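You operate a simulated robot arm through the tools that you are given. There is no shell and no other tool. Be economical: measure what you need, move in short steps, check, and stop when the job is done.

You are at the controls of a simulated robot arm. One attempt, no reset.

## Task
Put one of the small yellow rolls from the low top of the side stand on top of the blue blanking plug.
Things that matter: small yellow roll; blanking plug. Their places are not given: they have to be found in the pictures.

The check looks at the end state, three seconds after you hand in, the way a careful person would. Anything else that was tipped, shoved, dropped, spilled or broken makes it a failure.

## Robot
A 7-joint arm with a two-finger parallel gripper, fixed in place. Base frame: the origin is at the foot of the arm, x ahead of it, y to its left, z up; the work surface is at about z = 0. Lengths are in m, angles in degrees, forces in N, time in s.
With the tool pointing down near the work surface it reaches from about 0.24 to 0.62 m from the base axis. Its first joint turns from -66.0 to 66.0 degrees. Payload 2.6 kg.
The TCP is the grasp point between the finger pads, 0.03 m short of the fingertips. In the tool frame z runs along the fingers and y along their closing line. The gripper opens to 0.094 m. The fingers are 0.028 m wide and 0.01 m thick; the gripper's body (0.05 by 0.096 m) begins 0.055 m behind the TCP.
Orientation is that of the tool frame in the base frame, as a unit quaternion [w, x, y, z]. With the fingers straight down and closing along the base's y, the tool's x points along the base's -x, its y along +y and its z along -z.

## Interface
- The arm moves only by the tool move_arm. Its argument "steps" is a list of rows, each a list of 3 entries, a list of its own where there are three numbers: the shift along the tool's x, y, z in units of 50 mm (1.0 is 50 mm), then the turn, a rotation vector about the tool's x, y, z in units of 8 degrees (1.0 is 8 degrees), then the opening in per cent of the stroke, from 0 (shut) to 100 (fully open). In form: [[[tx, ty, tz], [ax, ay, az], claw], ...]. A call has 1 to 10 rows; each row shifts and turns the commanded pose from where the row before left it, along the tool's axes as they then stand. A call with a number of a shift or a turn outside -1 to 1 is refused whole. A row lasts 0.2 s, in which the tool goes at most 0.05 m and 8.6 degrees; a call with a longer step from one row to the next is refused whole, and so is a gripper value outside its range. Where a pose cannot be reached the arm comes as near as it can. A force on the tool above 40 N (or 10 N above the force at the start of the call, whichever is more), or a blocked arm, ends the call early, and 0.2 s more pass. The fingers move at their own pace (about 0.072 m/s each) and stop on an object; they squeeze with about 21 N. The grip force told is the motor's: it shows also when the fingers shut on nothing. Time passes only in rows, and 0.2 s behind the last, so rows that do not move let the fingers close. The reply holds the time, the measured pose of the TCP, the force on the tool along the base axes, the opening and the grip force, in the units named above and with some noise.
- Cameras (640 x 400 px; columns grow to the right, rows downward): "scene" is fixed at [0.0217, 0.4133, 0.5555]; the picture's right is [-0.86, -0.51, 0.00], its down [-0.31, 0.53, -0.79] and it looks along [0.40, -0.68, -0.61] (base axes); focal length 263 px, centre (320, 200). "wrist" rides on the gripper at [-0.037, 0, -0.058] in the tool frame; the picture's right is [0.00, -1.00, 0.00], its down [0.97, 0.00, -0.24] and it looks along [0.24, 0.00, 0.97] (tool axes); focal length 218 px, centre (320, 200).
- grab_frame(camera): a new picture of that camera. No time passes.
- point_at(camera, pixels): for up to 12 pixels [column, row] of the newest picture of that camera ("zoom" is the newest enlarged one), the place [x, y, z] in the base frame of the surface seen there, good to about 0.003 m, but the place of the scene camera against the robot may be out by one fixed shift of up to 0.018 m in any direction. No time passes.
- zoom(camera, box): a new picture of the part [left, top, right, bottom] of that camera's present view, enlarged. No time passes.
- finish_job(): hands the job in; it is judged then, once.

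Keep the steps short. Do not move on a guess: measure, check each grasp and each placing, and mend mistakes. In all there are 60 turns and 30 pictures (those below and enlarged ones count). Leave the gripper open and the arm clear of the work at the hand-in unless told otherwise, and finish with a single line.

The tools are called after "Request:" as a command line: name --argument value ..., lists and objects as JSON in quotes. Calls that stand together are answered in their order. move_arm: Moves the arm, as the interface text tells. Its arguments: {"type":"object","properties":{"steps":{"type":"array"}},"required":["steps"]} The other tools are called the same way: grab_frame (camera) takes a picture; point_at (camera, pixels) gives the place of the surface under pixels of a picture; zoom (camera, box) takes an enlarged picture of a part of a camera's view; finish_job () hands the job in.

At the start:

```text
time: 0.0
eef_pos: [0.3639, -0.1522, 0.2788]
ee_rot: [0.0, 0.0, 1.0, 0.0]
force: [0.4, -0.3, -0.6]
opening: 0.0938
grip_force: 0.0
```

scene: 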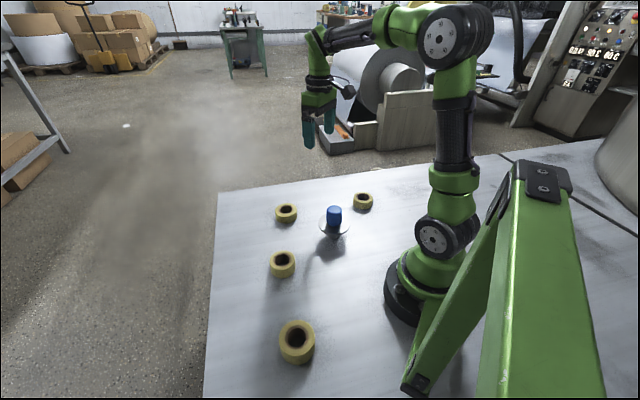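
wrist: 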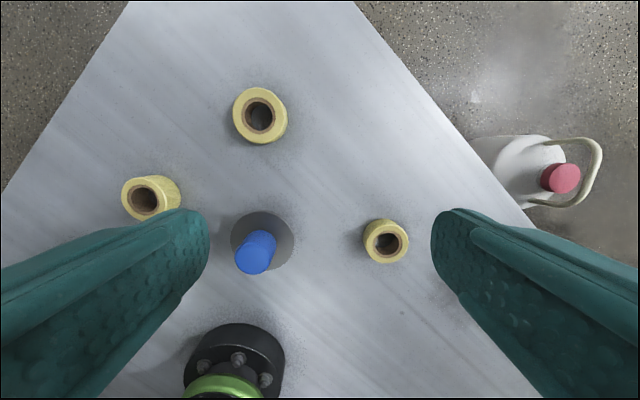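

I see four yellow rolls and a blue plug on a round base. I'll zoom in and measure places in both views.

Request:
zoom --camera "scene" --box '[240, 170, 400, 290]'

Request:
point_at --camera "scene" --pixels '[[286, 206], [286, 222], [363, 194], [363, 208], [283, 254], [283, 275], [297, 325], [334, 207], [334, 222], [325, 226], [250, 280], [400, 200]]'

Request:
point_at --camera "wrist" --pixels '[[240, 116], [281, 116], [386, 226], [386, 257], [371, 240], [403, 240], [255, 255], [285, 235], [237, 230], [133, 200], [320, 200], [560, 180]]'

```text
3.33 times, centred on (320, 230) of scene
```

zoom: 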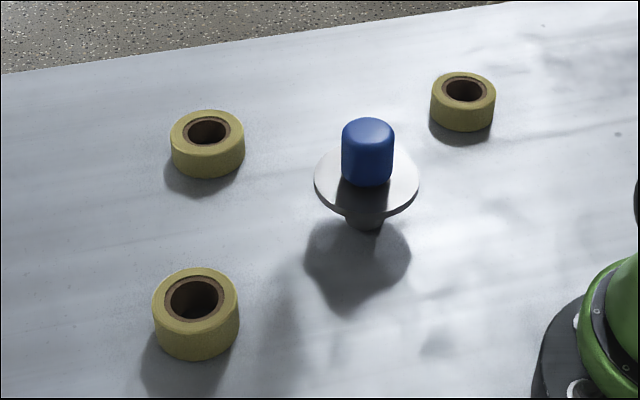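

```text
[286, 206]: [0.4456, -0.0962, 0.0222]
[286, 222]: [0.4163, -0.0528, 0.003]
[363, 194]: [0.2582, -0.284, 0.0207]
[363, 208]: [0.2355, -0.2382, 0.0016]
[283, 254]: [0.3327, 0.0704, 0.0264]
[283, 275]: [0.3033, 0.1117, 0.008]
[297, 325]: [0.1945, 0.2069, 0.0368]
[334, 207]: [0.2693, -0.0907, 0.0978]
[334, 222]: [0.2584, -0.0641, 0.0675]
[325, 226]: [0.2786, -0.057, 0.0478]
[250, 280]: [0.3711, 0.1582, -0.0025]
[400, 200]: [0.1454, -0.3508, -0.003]
```

```text
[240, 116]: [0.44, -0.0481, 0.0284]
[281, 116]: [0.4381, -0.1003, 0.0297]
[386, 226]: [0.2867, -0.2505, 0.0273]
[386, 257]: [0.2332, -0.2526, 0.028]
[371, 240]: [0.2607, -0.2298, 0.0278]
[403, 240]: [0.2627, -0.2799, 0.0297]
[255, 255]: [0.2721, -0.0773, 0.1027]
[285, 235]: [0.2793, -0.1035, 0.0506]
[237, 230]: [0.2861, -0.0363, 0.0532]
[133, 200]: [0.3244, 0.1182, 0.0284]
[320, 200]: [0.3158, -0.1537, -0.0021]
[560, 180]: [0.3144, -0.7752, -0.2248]
```

All the rolls stand on the surface at z≈0, and the plug top is at about z=0.10. Next I'll compare the roll sizes and measure the plug closely from the wrist.

Request:
zoom --camera "wrist" --box '[220, 190, 420, 315]'

Request:
zoom --camera "scene" --box '[240, 300, 400, 400]'

Request:
point_at --camera "zoom" --pixels '[[170, 160], [160, 130], [290, 130], [228, 90], [228, 222], [228, 110], [190, 150], [265, 150], [228, 240], [400, 200]]'

```text
3.20 times, centred on (320, 252) of wrist
```

zoom: 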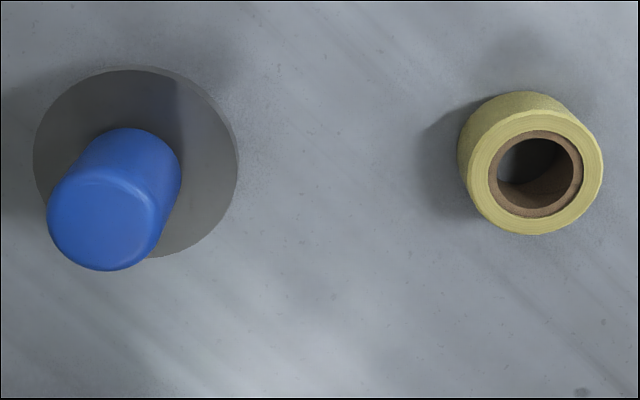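

```text
4.00 times, centred on (320, 350) of scene
```

zoom: 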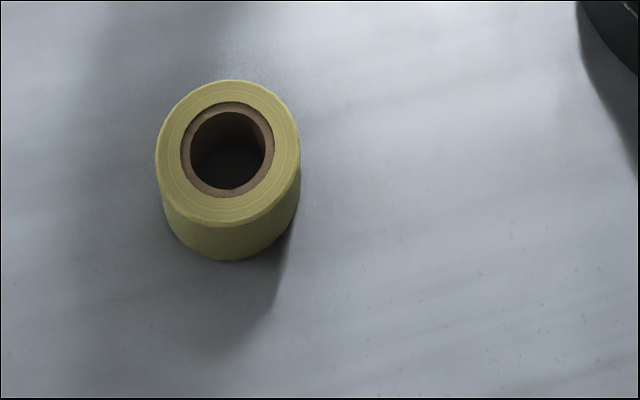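

```text
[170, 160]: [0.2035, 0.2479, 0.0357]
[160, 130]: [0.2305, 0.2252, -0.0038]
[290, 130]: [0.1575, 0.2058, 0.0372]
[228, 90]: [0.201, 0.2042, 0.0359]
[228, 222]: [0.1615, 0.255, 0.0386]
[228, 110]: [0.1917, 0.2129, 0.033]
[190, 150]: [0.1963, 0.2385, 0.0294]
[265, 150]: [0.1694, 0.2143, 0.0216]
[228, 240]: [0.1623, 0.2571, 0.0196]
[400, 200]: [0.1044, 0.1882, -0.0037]
```

Roll 4 (297,342) looks taller and larger, at about 0.07 across. The roll at wrist (386,240) is small, about 0.06 across and 0.03 high, near (0.26, -0.254), so I'll use that one. I'll move above it at z≈0.18, then look again.

Request:
move_arm --steps '[[[0.52, -0.51, 0.5], [0, 0, 0], 100], [[0.52, -0.51, 0.5], [0, 0, 0], 100], [[0.52, -0.51, 0.5], [0, 0, 0], 100], [[0.52, -0.51, 0.5], [0, 0, 0], 100], [[0, 0, 0], [0, 0, 0], 100]]'

Request:
grab_frame --camera "wrist"

```text
time: 1.2
eef_pos: [0.2617, -0.2529, 0.1783]
ee_rot: [0.0, 0.001, 1.0, 0.0]
force: [0.7, 0.2, 0.8]
opening: 0.0939
grip_force: 0.0
```

```text
24 pictures are left
```

wrist: 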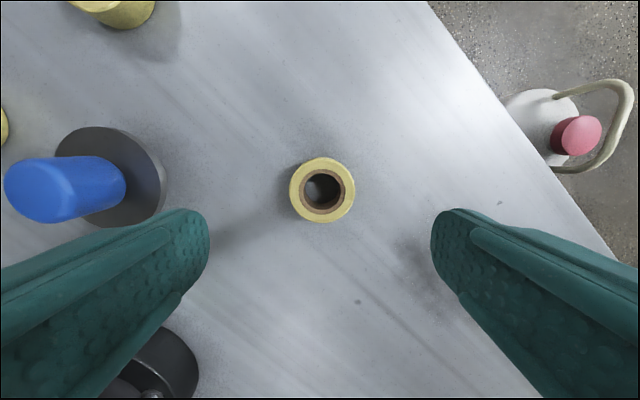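

The roll is centred near (322,190). I'll measure its rim and the plug top.

Request:
point_at --camera "wrist" --pixels '[[293, 189], [352, 189], [322, 162], [322, 219], [306, 190], [339, 190], [322, 174], [322, 206], [8, 190], [40, 165], [60, 190], [40, 218]]'

```text
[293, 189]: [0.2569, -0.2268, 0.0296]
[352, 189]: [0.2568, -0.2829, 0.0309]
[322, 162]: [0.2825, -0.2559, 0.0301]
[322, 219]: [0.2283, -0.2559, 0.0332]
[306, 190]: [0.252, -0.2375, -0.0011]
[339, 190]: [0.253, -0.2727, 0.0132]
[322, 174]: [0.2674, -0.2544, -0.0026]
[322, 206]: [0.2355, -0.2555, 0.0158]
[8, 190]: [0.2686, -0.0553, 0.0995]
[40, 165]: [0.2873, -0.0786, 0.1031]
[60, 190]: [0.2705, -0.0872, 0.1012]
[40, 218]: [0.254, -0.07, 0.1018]
```

The roll centre is (0.2555, -0.255), 0.06 across, with its top at 0.030. I'll descend centred to z≈0.038, where the fingertips are at about 0.008.

Request:
move_arm --steps '[[[0.12, -0.04, 0.7], [0, 0, 0], 100], [[0, 0, 0.8], [0, 0, 0], 100], [[0, 0, 0.8], [0, 0, 0], 100], [[0, 0, 0.5], [0, 0, 0], 100], [[0, 0, 0], [0, 0, 0], 100]]'

Request:
grab_frame --camera "wrist"

```text
time: 2.4
eef_pos: [0.254, -0.2559, 0.0377]
ee_rot: [0.0, 0.0, 1.0, -0.001]
force: [1.0, -0.6, -0.3]
opening: 0.0941
grip_force: 0.1
```

```text
23 pictures are left
```

wrist: 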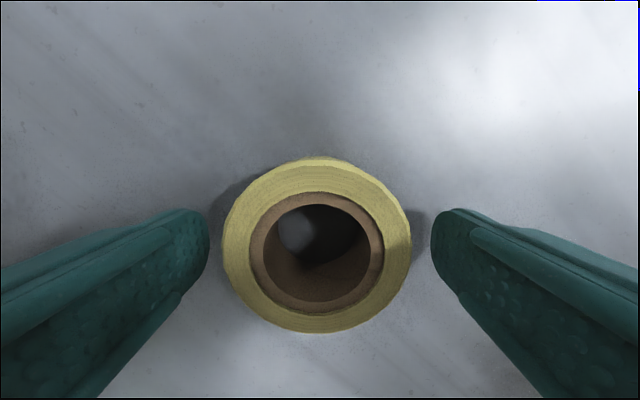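

The roll is centred between the fingers (columns 223–411). I'll check its rim against the TCP along x.

Request:
point_at --camera "wrist" --pixels '[[226, 250], [408, 250], [317, 172], [317, 328], [317, 330], [255, 250], [380, 250], [317, 196], [317, 310]]'

```text
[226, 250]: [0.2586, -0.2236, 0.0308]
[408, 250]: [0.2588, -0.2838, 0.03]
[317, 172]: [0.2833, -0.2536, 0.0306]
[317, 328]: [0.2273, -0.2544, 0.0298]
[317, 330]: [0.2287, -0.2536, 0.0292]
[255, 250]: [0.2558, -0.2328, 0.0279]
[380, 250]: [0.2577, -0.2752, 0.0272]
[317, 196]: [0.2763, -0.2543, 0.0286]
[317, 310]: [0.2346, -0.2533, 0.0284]
```

The roll centre is (0.256, -0.254), so the TCP is within 2 mm. I'll nudge x and close.

Request:
move_arm --steps '[[[-0.03, 0.03, 0], [0, 0, 0], 100], [[0, 0, 0], [0, 0, 0], 60], [[0, 0, 0], [0, 0, 0], 55], [[0, 0, 0], [0, 0, 0], 50], [[0, 0, 0], [0, 0, 0], 50]]'

```text
time: 3.6
eef_pos: [0.2561, -0.2552, 0.0382]
ee_rot: [0.0, 0.0, 1.0, 0.0]
force: [0.2, 0.2, 0.0]
opening: 0.0634
grip_force: 20.7
```

The fingers are holding the roll at an opening of 0.063 with a grip of 20.7 N. I'll lift to z≈0.17 and check.

Request:
move_arm --steps '[[[0, 0, -0.3], [0, 0, 0], 50], [[0, 0, -0.6], [0, 0, 0], 50], [[0, 0, -0.6], [0, 0, 0], 50], [[0, 0, -0.8], [0, 0, 0], 50], [[0, 0, -0.5], [0, 0, 0], 50], [[0, 0, 0], [0, 0, 0], 50]]'

Request:
grab_frame --camera "wrist"

Request:
point_at --camera "wrist" --pixels '[[226, 250], [408, 250], [317, 172], [317, 328]]'

```text
time: 5.0
eef_pos: [0.2542, -0.2563, 0.1787]
ee_rot: [0.0, 0.0, 1.0, 0.0]
force: [0.5, -0.6, 0.0]
opening: 0.0637
grip_force: 20.5
```

```text
22 pictures are left
```

wrist: 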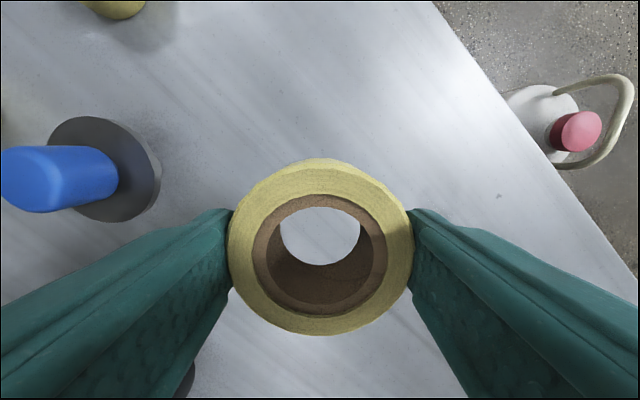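

```text
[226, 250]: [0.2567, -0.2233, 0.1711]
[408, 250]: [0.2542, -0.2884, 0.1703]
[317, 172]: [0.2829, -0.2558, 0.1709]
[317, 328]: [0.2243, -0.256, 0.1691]
```

The roll is held level and centred on the TCP: its top is 7.5 mm and its bottom about 39 mm below TCP height. I'll move partway so the plug shows fully in the upper left of the wrist view.

Request:
move_arm --steps '[[[0.2, 0.5, -0.2], [0, 0, 0], 50], [[0.2, 0.6, -0.2], [0, 0, 0], 50], [[0.2, 0.5, -0.1], [0, 0, 0], 50], [[0, 0, 0], [0, 0, 0], 50]]'

Request:
zoom --camera "wrist" --box '[100, 50, 340, 200]'

```text
time: 6.0
eef_pos: [0.2228, -0.1767, 0.2007]
ee_rot: [0.0, 0.0, 1.0, 0.0]
force: [-0.1, -0.3, 0.4]
opening: 0.0632
grip_force: 20.6
```

```text
2.67 times, centred on (220, 125) of wrist
```

zoom: 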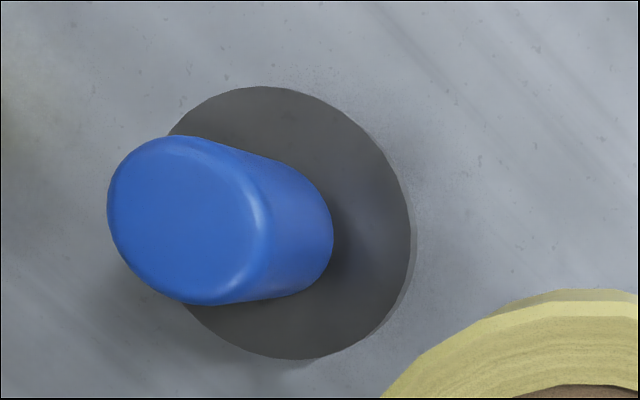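

I can see the plug top and its disc clearly. I'll measure the edges of both.

Request:
point_at --camera "zoom" --pixels '[[112, 215], [262, 228], [180, 140], [205, 300], [185, 220], [255, 90], [409, 240], [295, 355], [385, 150], [375, 320], [328, 235], [190, 315]]'

```text
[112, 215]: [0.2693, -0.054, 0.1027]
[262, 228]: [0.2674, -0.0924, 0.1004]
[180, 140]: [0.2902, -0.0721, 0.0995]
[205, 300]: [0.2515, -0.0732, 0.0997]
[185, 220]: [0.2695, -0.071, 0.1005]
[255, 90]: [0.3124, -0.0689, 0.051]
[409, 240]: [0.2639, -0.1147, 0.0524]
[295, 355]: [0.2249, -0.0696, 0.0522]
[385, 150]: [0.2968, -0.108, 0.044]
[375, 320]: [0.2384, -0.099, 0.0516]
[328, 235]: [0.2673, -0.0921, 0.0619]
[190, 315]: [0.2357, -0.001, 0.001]
```

The plug centre is about (0.270, -0.0725), roughly 0.039 across, with its top at about 0.101. I'll move above it at z≈0.175, clear of the top.

Request:
move_arm --steps '[[[-0.225, 0.51, 0], [0, 0, 0], 50], [[-0.225, 0.51, 0], [0, 0, 0], 50], [[-0.225, 0.51, 0.2], [0, 0, 0], 50], [[-0.225, 0.51, 0.35], [0, 0, 0], 50], [[0, 0, 0], [0, 0, 0], 50], [[0, 0, 0], [0, 0, 0], 50]]'

Request:
grab_frame --camera "wrist"

Request:
zoom --camera "scene" --box '[270, 130, 398, 250]'

```text
time: 7.4
eef_pos: [0.2694, -0.0727, 0.1742]
ee_rot: [0.0, 0.0, 1.0, 0.0]
force: [0.8, -1.1, 0.3]
opening: 0.0635
grip_force: 20.6
```

```text
20 pictures are left
```

wrist: 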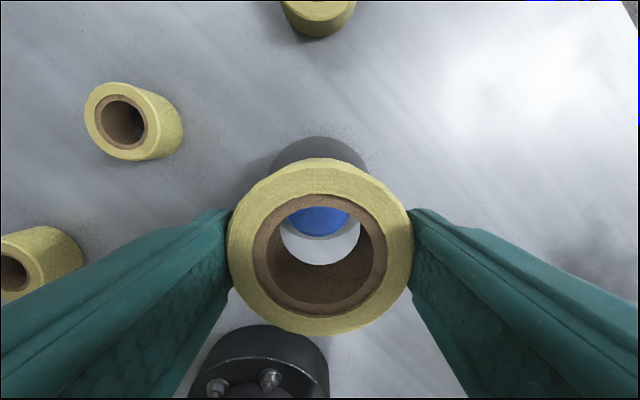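

```text
3.33 times, centred on (334, 190) of scene
```

zoom: 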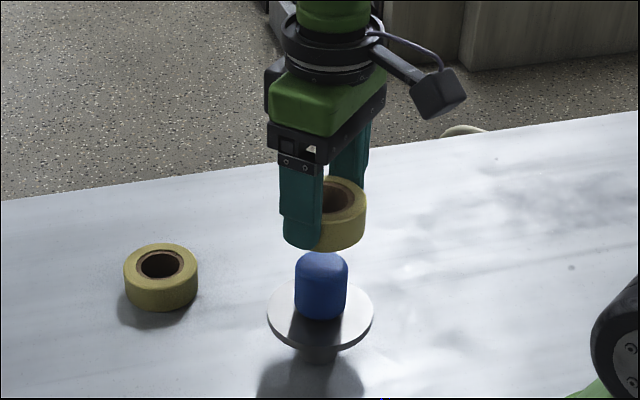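

The blue plug shows centred in the hole at column 320. I'll lower to TCP z≈0.147, which leaves a few mm of gap, and look.

Request:
move_arm --steps '[[[0, 0, 0.27], [0, 0, 0], 50], [[0, 0, 0.27], [0, 0, 0], 50], [[0, 0, 0], [0, 0, 0], 50], [[0, 0, 0], [0, 0, 0], 50]]'

Request:
zoom --camera "wrist" --box '[200, 150, 440, 345]'

Request:
zoom --camera "scene" --box '[290, 165, 380, 240]'

```text
time: 8.4
eef_pos: [0.2686, -0.0722, 0.1489]
ee_rot: [0.0, 0.0, 1.0, 0.0]
force: [-0.1, -0.4, -0.3]
opening: 0.0634
grip_force: 20.8
```

```text
2.05 times, centred on (320, 248) of wrist
```

zoom: 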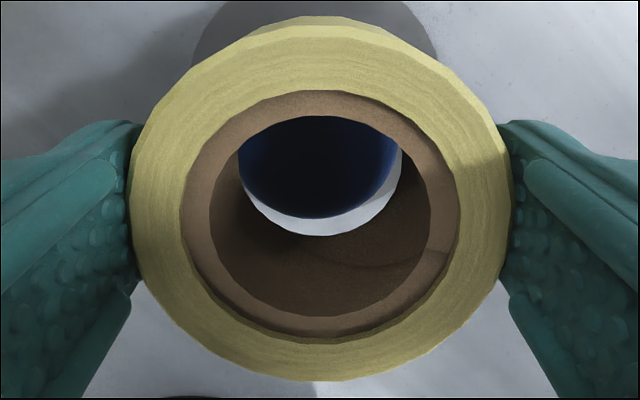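

```text
5.33 times, centred on (335, 202) of scene
```

zoom: 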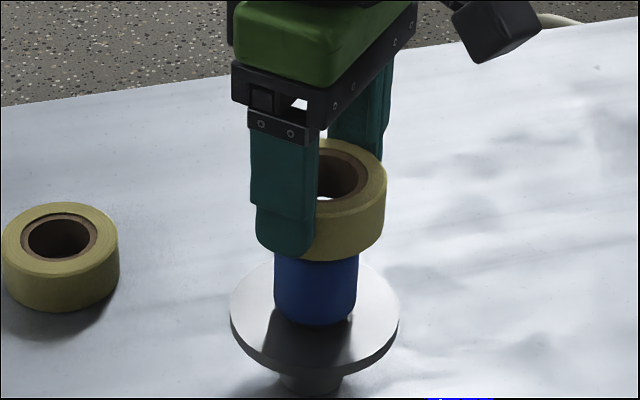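

The gap is about 8 mm and alignment looks good. I'll measure the visible plug and hole edges to refine it.

Request:
grab_frame --camera "wrist"

Request:
point_at --camera "wrist" --pixels '[[320, 253], [310, 253], [335, 252], [319, 267], [267, 248], [387, 248], [390, 248], [320, 190], [320, 310], [226, 250], [410, 250], [319, 230]]'

```text
16 pictures are left
```

wrist: 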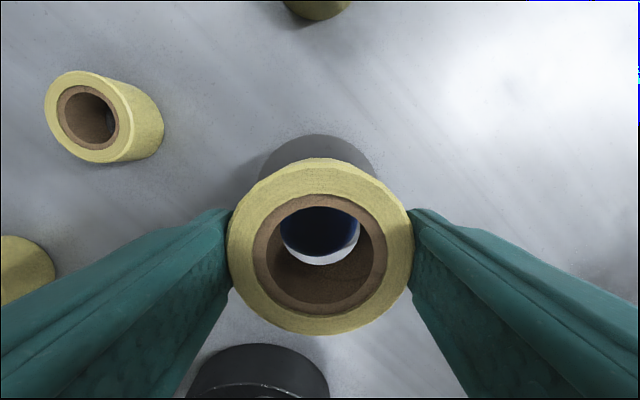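

```text
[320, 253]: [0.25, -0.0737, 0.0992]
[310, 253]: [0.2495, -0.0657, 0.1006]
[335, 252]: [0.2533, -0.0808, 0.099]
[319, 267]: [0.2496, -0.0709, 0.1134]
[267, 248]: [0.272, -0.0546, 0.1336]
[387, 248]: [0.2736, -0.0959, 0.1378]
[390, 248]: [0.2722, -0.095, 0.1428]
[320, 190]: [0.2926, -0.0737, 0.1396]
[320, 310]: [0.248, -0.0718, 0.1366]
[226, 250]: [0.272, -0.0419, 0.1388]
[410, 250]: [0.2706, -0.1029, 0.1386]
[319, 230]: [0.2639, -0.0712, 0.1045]
```

Roll centre (0.270, -0.072) and plug centre (0.2695, -0.072) agree. I'll lower about 4 mm in small steps, watching the force.

Request:
move_arm --steps '[[[0, 0, 0.04], [0, 0, 0], 50], [[0, 0, 0.04], [0, 0, 0], 50], [[0, 0, 0], [0, 0, 0], 50]]'

```text
time: 9.2
eef_pos: [0.2673, -0.0734, 0.1432]
ee_rot: [0.0, 0.001, 1.0, 0.0]
force: [-0.6, 0.2, -0.6]
opening: 0.0636
grip_force: 20.9
```

No contact yet. I'll go down in 0.75 mm steps.

Request:
move_arm --steps '[[[0, 0, 0.015], [0, 0, 0], 50], [[0, 0, 0.015], [0, 0, 0], 50], [[0, 0, 0], [0, 0, 0], 50]]'

Request:
zoom --camera "scene" --box '[300, 175, 370, 235]'

```text
time: 10.0
eef_pos: [0.268, -0.0718, 0.1431]
ee_rot: [0.0, 0.0, 1.0, 0.0]
force: [0.1, 0.0, -0.2]
opening: 0.0637
grip_force: 21.1
```

```text
6.67 times, centred on (335, 205) of scene
```

zoom: 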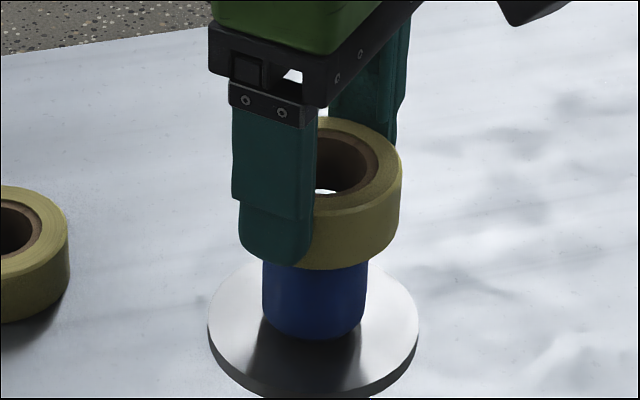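

Still no force. I'll take more small steps.

Request:
move_arm --steps '[[[0, 0, 0.015], [0, 0, 0], 50], [[0, 0, 0.015], [0, 0, 0], 50], [[0, 0, 0], [0, 0, 0], 50]]'

```text
time: 10.8
eef_pos: [0.2697, -0.0721, 0.1401]
ee_rot: [0.001, 0.001, 1.0, 0.0]
force: [0.0, -0.1, -0.5]
opening: 0.0638
grip_force: 20.9
```

Request:
move_arm --steps '[[[0, 0, 0.015], [0, 0, 0], 50], [[0, 0, 0], [0, 0, 0], 50]]'

Request:
zoom --camera "wrist" --box '[220, 150, 420, 345]'

```text
time: 11.4
eef_pos: [0.2703, -0.0721, 0.1398]
ee_rot: [0.0, 0.0, 1.0, -0.001]
force: [0.3, -0.2, 0.0]
opening: 0.0635
grip_force: 21.1
```

```text
2.05 times, centred on (320, 248) of wrist
```

zoom: 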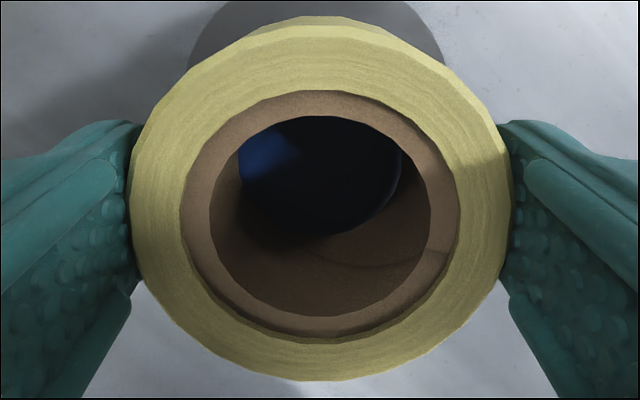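

The plug now nearly fills the hole, so contact is close. I'll continue in small steps.

Request:
move_arm --steps '[[[0, 0, 0.015], [0, 0, 0], 50], [[0, 0, 0], [0, 0, 0], 50]]'

```text
time: 12.0
eef_pos: [0.2698, -0.0724, 0.1396]
ee_rot: [0.0, -0.001, 1.0, -0.001]
force: [-0.5, -0.7, -0.5]
opening: 0.0634
grip_force: 20.8
```

Request:
move_arm --steps '[[[0, 0, 0.015], [0, 0, 0], 50], [[0, 0, 0], [0, 0, 0], 50]]'

```text
time: 12.6
eef_pos: [0.2701, -0.0711, 0.1391]
ee_rot: [0.0, 0.0, 1.0, -0.001]
force: [0.8, 0.5, 0.5]
opening: 0.0635
grip_force: 20.9
```

Request:
move_arm --steps '[[[0, 0, 0.015], [0, 0, 0], 50], [[0, 0, 0], [0, 0, 0], 50]]'

Request:
zoom --camera "scene" --box '[300, 175, 370, 235]'

Request:
zoom --camera "wrist" --box '[270, 190, 370, 290]'

```text
time: 13.2
eef_pos: [0.2685, -0.0725, 0.1378]
ee_rot: [0.0, 0.001, 1.0, 0.0]
force: [-0.8, -0.5, -1.0]
opening: 0.0635
grip_force: 21.3
```

```text
6.67 times, centred on (335, 205) of scene
```

zoom: 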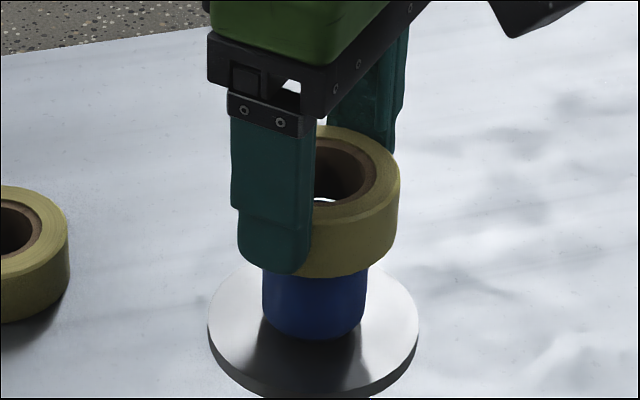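

```text
4.00 times, centred on (320, 240) of wrist
```

zoom: 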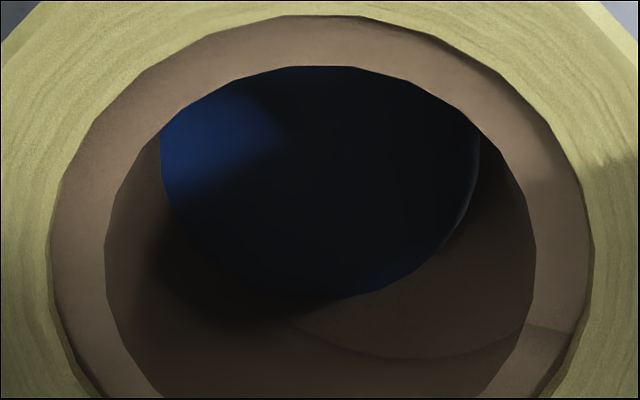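

It's still descending freely. I'll continue.

Request:
move_arm --steps '[[[0, 0, 0.02], [0, 0, 0], 50], [[0, 0, 0], [0, 0, 0], 50]]'

```text
time: 13.8
eef_pos: [0.2711, -0.0721, 0.1379]
ee_rot: [0.001, 0.001, 1.0, 0.0]
force: [-2.8, -0.5, 17.8]
opening: 0.0638
grip_force: 20.4
```

Contact: the force is 17.8 N upward. I'll back off about 0.7 mm before releasing.

Request:
move_arm --steps '[[[0, 0, -0.014], [0, 0, 0], 50], [[0, 0, 0], [0, 0, 0], 50]]'

```text
time: 14.4
eef_pos: [0.2704, -0.0718, 0.1372]
ee_rot: [0.0, 0.0, 1.0, 0.0]
force: [0.3, -1.0, 10.7]
opening: 0.0636
grip_force: 20.4
```

Request:
move_arm --steps '[[[0, 0, -0.018], [0, 0, 0], 50], [[0, 0, 0], [0, 0, 0], 50]]'

Request:
zoom --camera "wrist" --box '[220, 150, 420, 345]'

```text
time: 15.0
eef_pos: [0.2696, -0.0718, 0.1384]
ee_rot: [-0.001, 0.0, 1.0, 0.001]
force: [0.2, 0.7, -0.8]
opening: 0.0635
grip_force: 20.7
```

```text
2.05 times, centred on (320, 248) of wrist
```

zoom: 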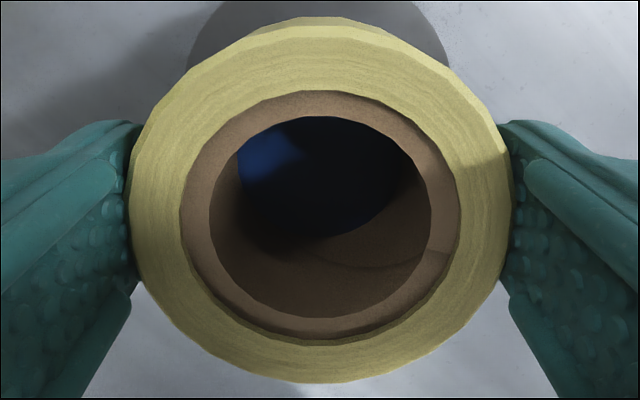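

The force is about zero, so the roll is just at rest height and centred. I'll open gently.

Request:
move_arm --steps '[[[0, 0, 0], [0, 0, 0], 68], [[0, 0, 0], [0, 0, 0], 70], [[0, 0, 0], [0, 0, 0], 80], [[0, 0, 0], [0, 0, 0], 95], [[0, 0, 0], [0, 0, 0], 100]]'

Request:
grab_frame --camera "wrist"

```text
time: 16.2
eef_pos: [0.2701, -0.0719, 0.1373]
ee_rot: [0.0, 0.0, 1.0, 0.0]
force: [-1.1, 0.9, 0.4]
opening: 0.094
grip_force: 0.0
```

```text
10 pictures are left
```

wrist: 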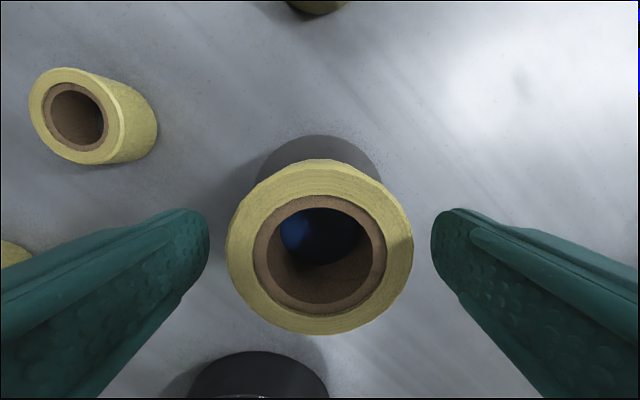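

The roll stayed put, level and centred, with clear space on both sides. I'll retreat straight up and verify.

Request:
move_arm --steps '[[[0, 0, -0.3], [0, 0, 0], 100], [[0, 0, -0.5], [0, 0, 0], 100], [[0, 0, -0.8], [0, 0, 0], 100], [[0, 0, -0.8], [0, 0, 0], 100], [[0, 0, -0.4], [0, 0, 0], 100], [[0, 0, 0], [0, 0, 0], 100]]'

Request:
grab_frame --camera "wrist"

Request:
zoom --camera "scene" --box '[270, 150, 398, 250]'

```text
time: 17.6
eef_pos: [0.27, -0.0704, 0.2784]
ee_rot: [0.0, 0.0, 1.0, 0.0]
force: [-0.8, -0.3, 0.6]
opening: 0.0938
grip_force: 0.1
```

```text
9 pictures are left
```

wrist: 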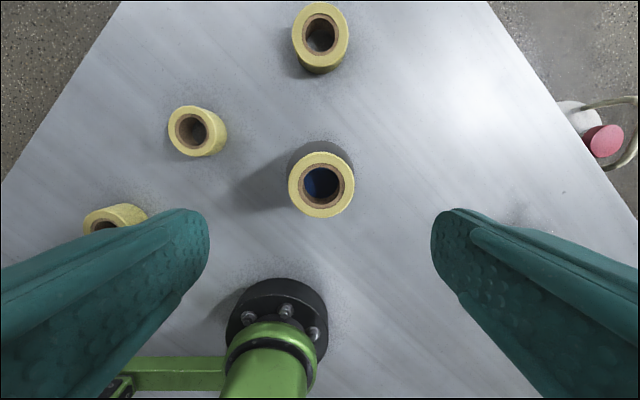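

```text
4.00 times, centred on (334, 200) of scene
```

zoom: 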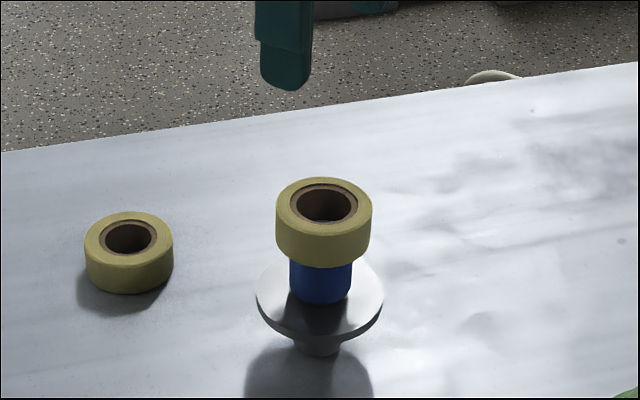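

The roll sits level and centred on the blue plug, the other rolls are where they were, and the gripper is open and clear. Handing in.

Request:
finish_job

```text
The job is handed in.
```

One small yellow roll sits level and centred on the blue blanking plug, the other rolls were not touched, and the arm is open and clear.
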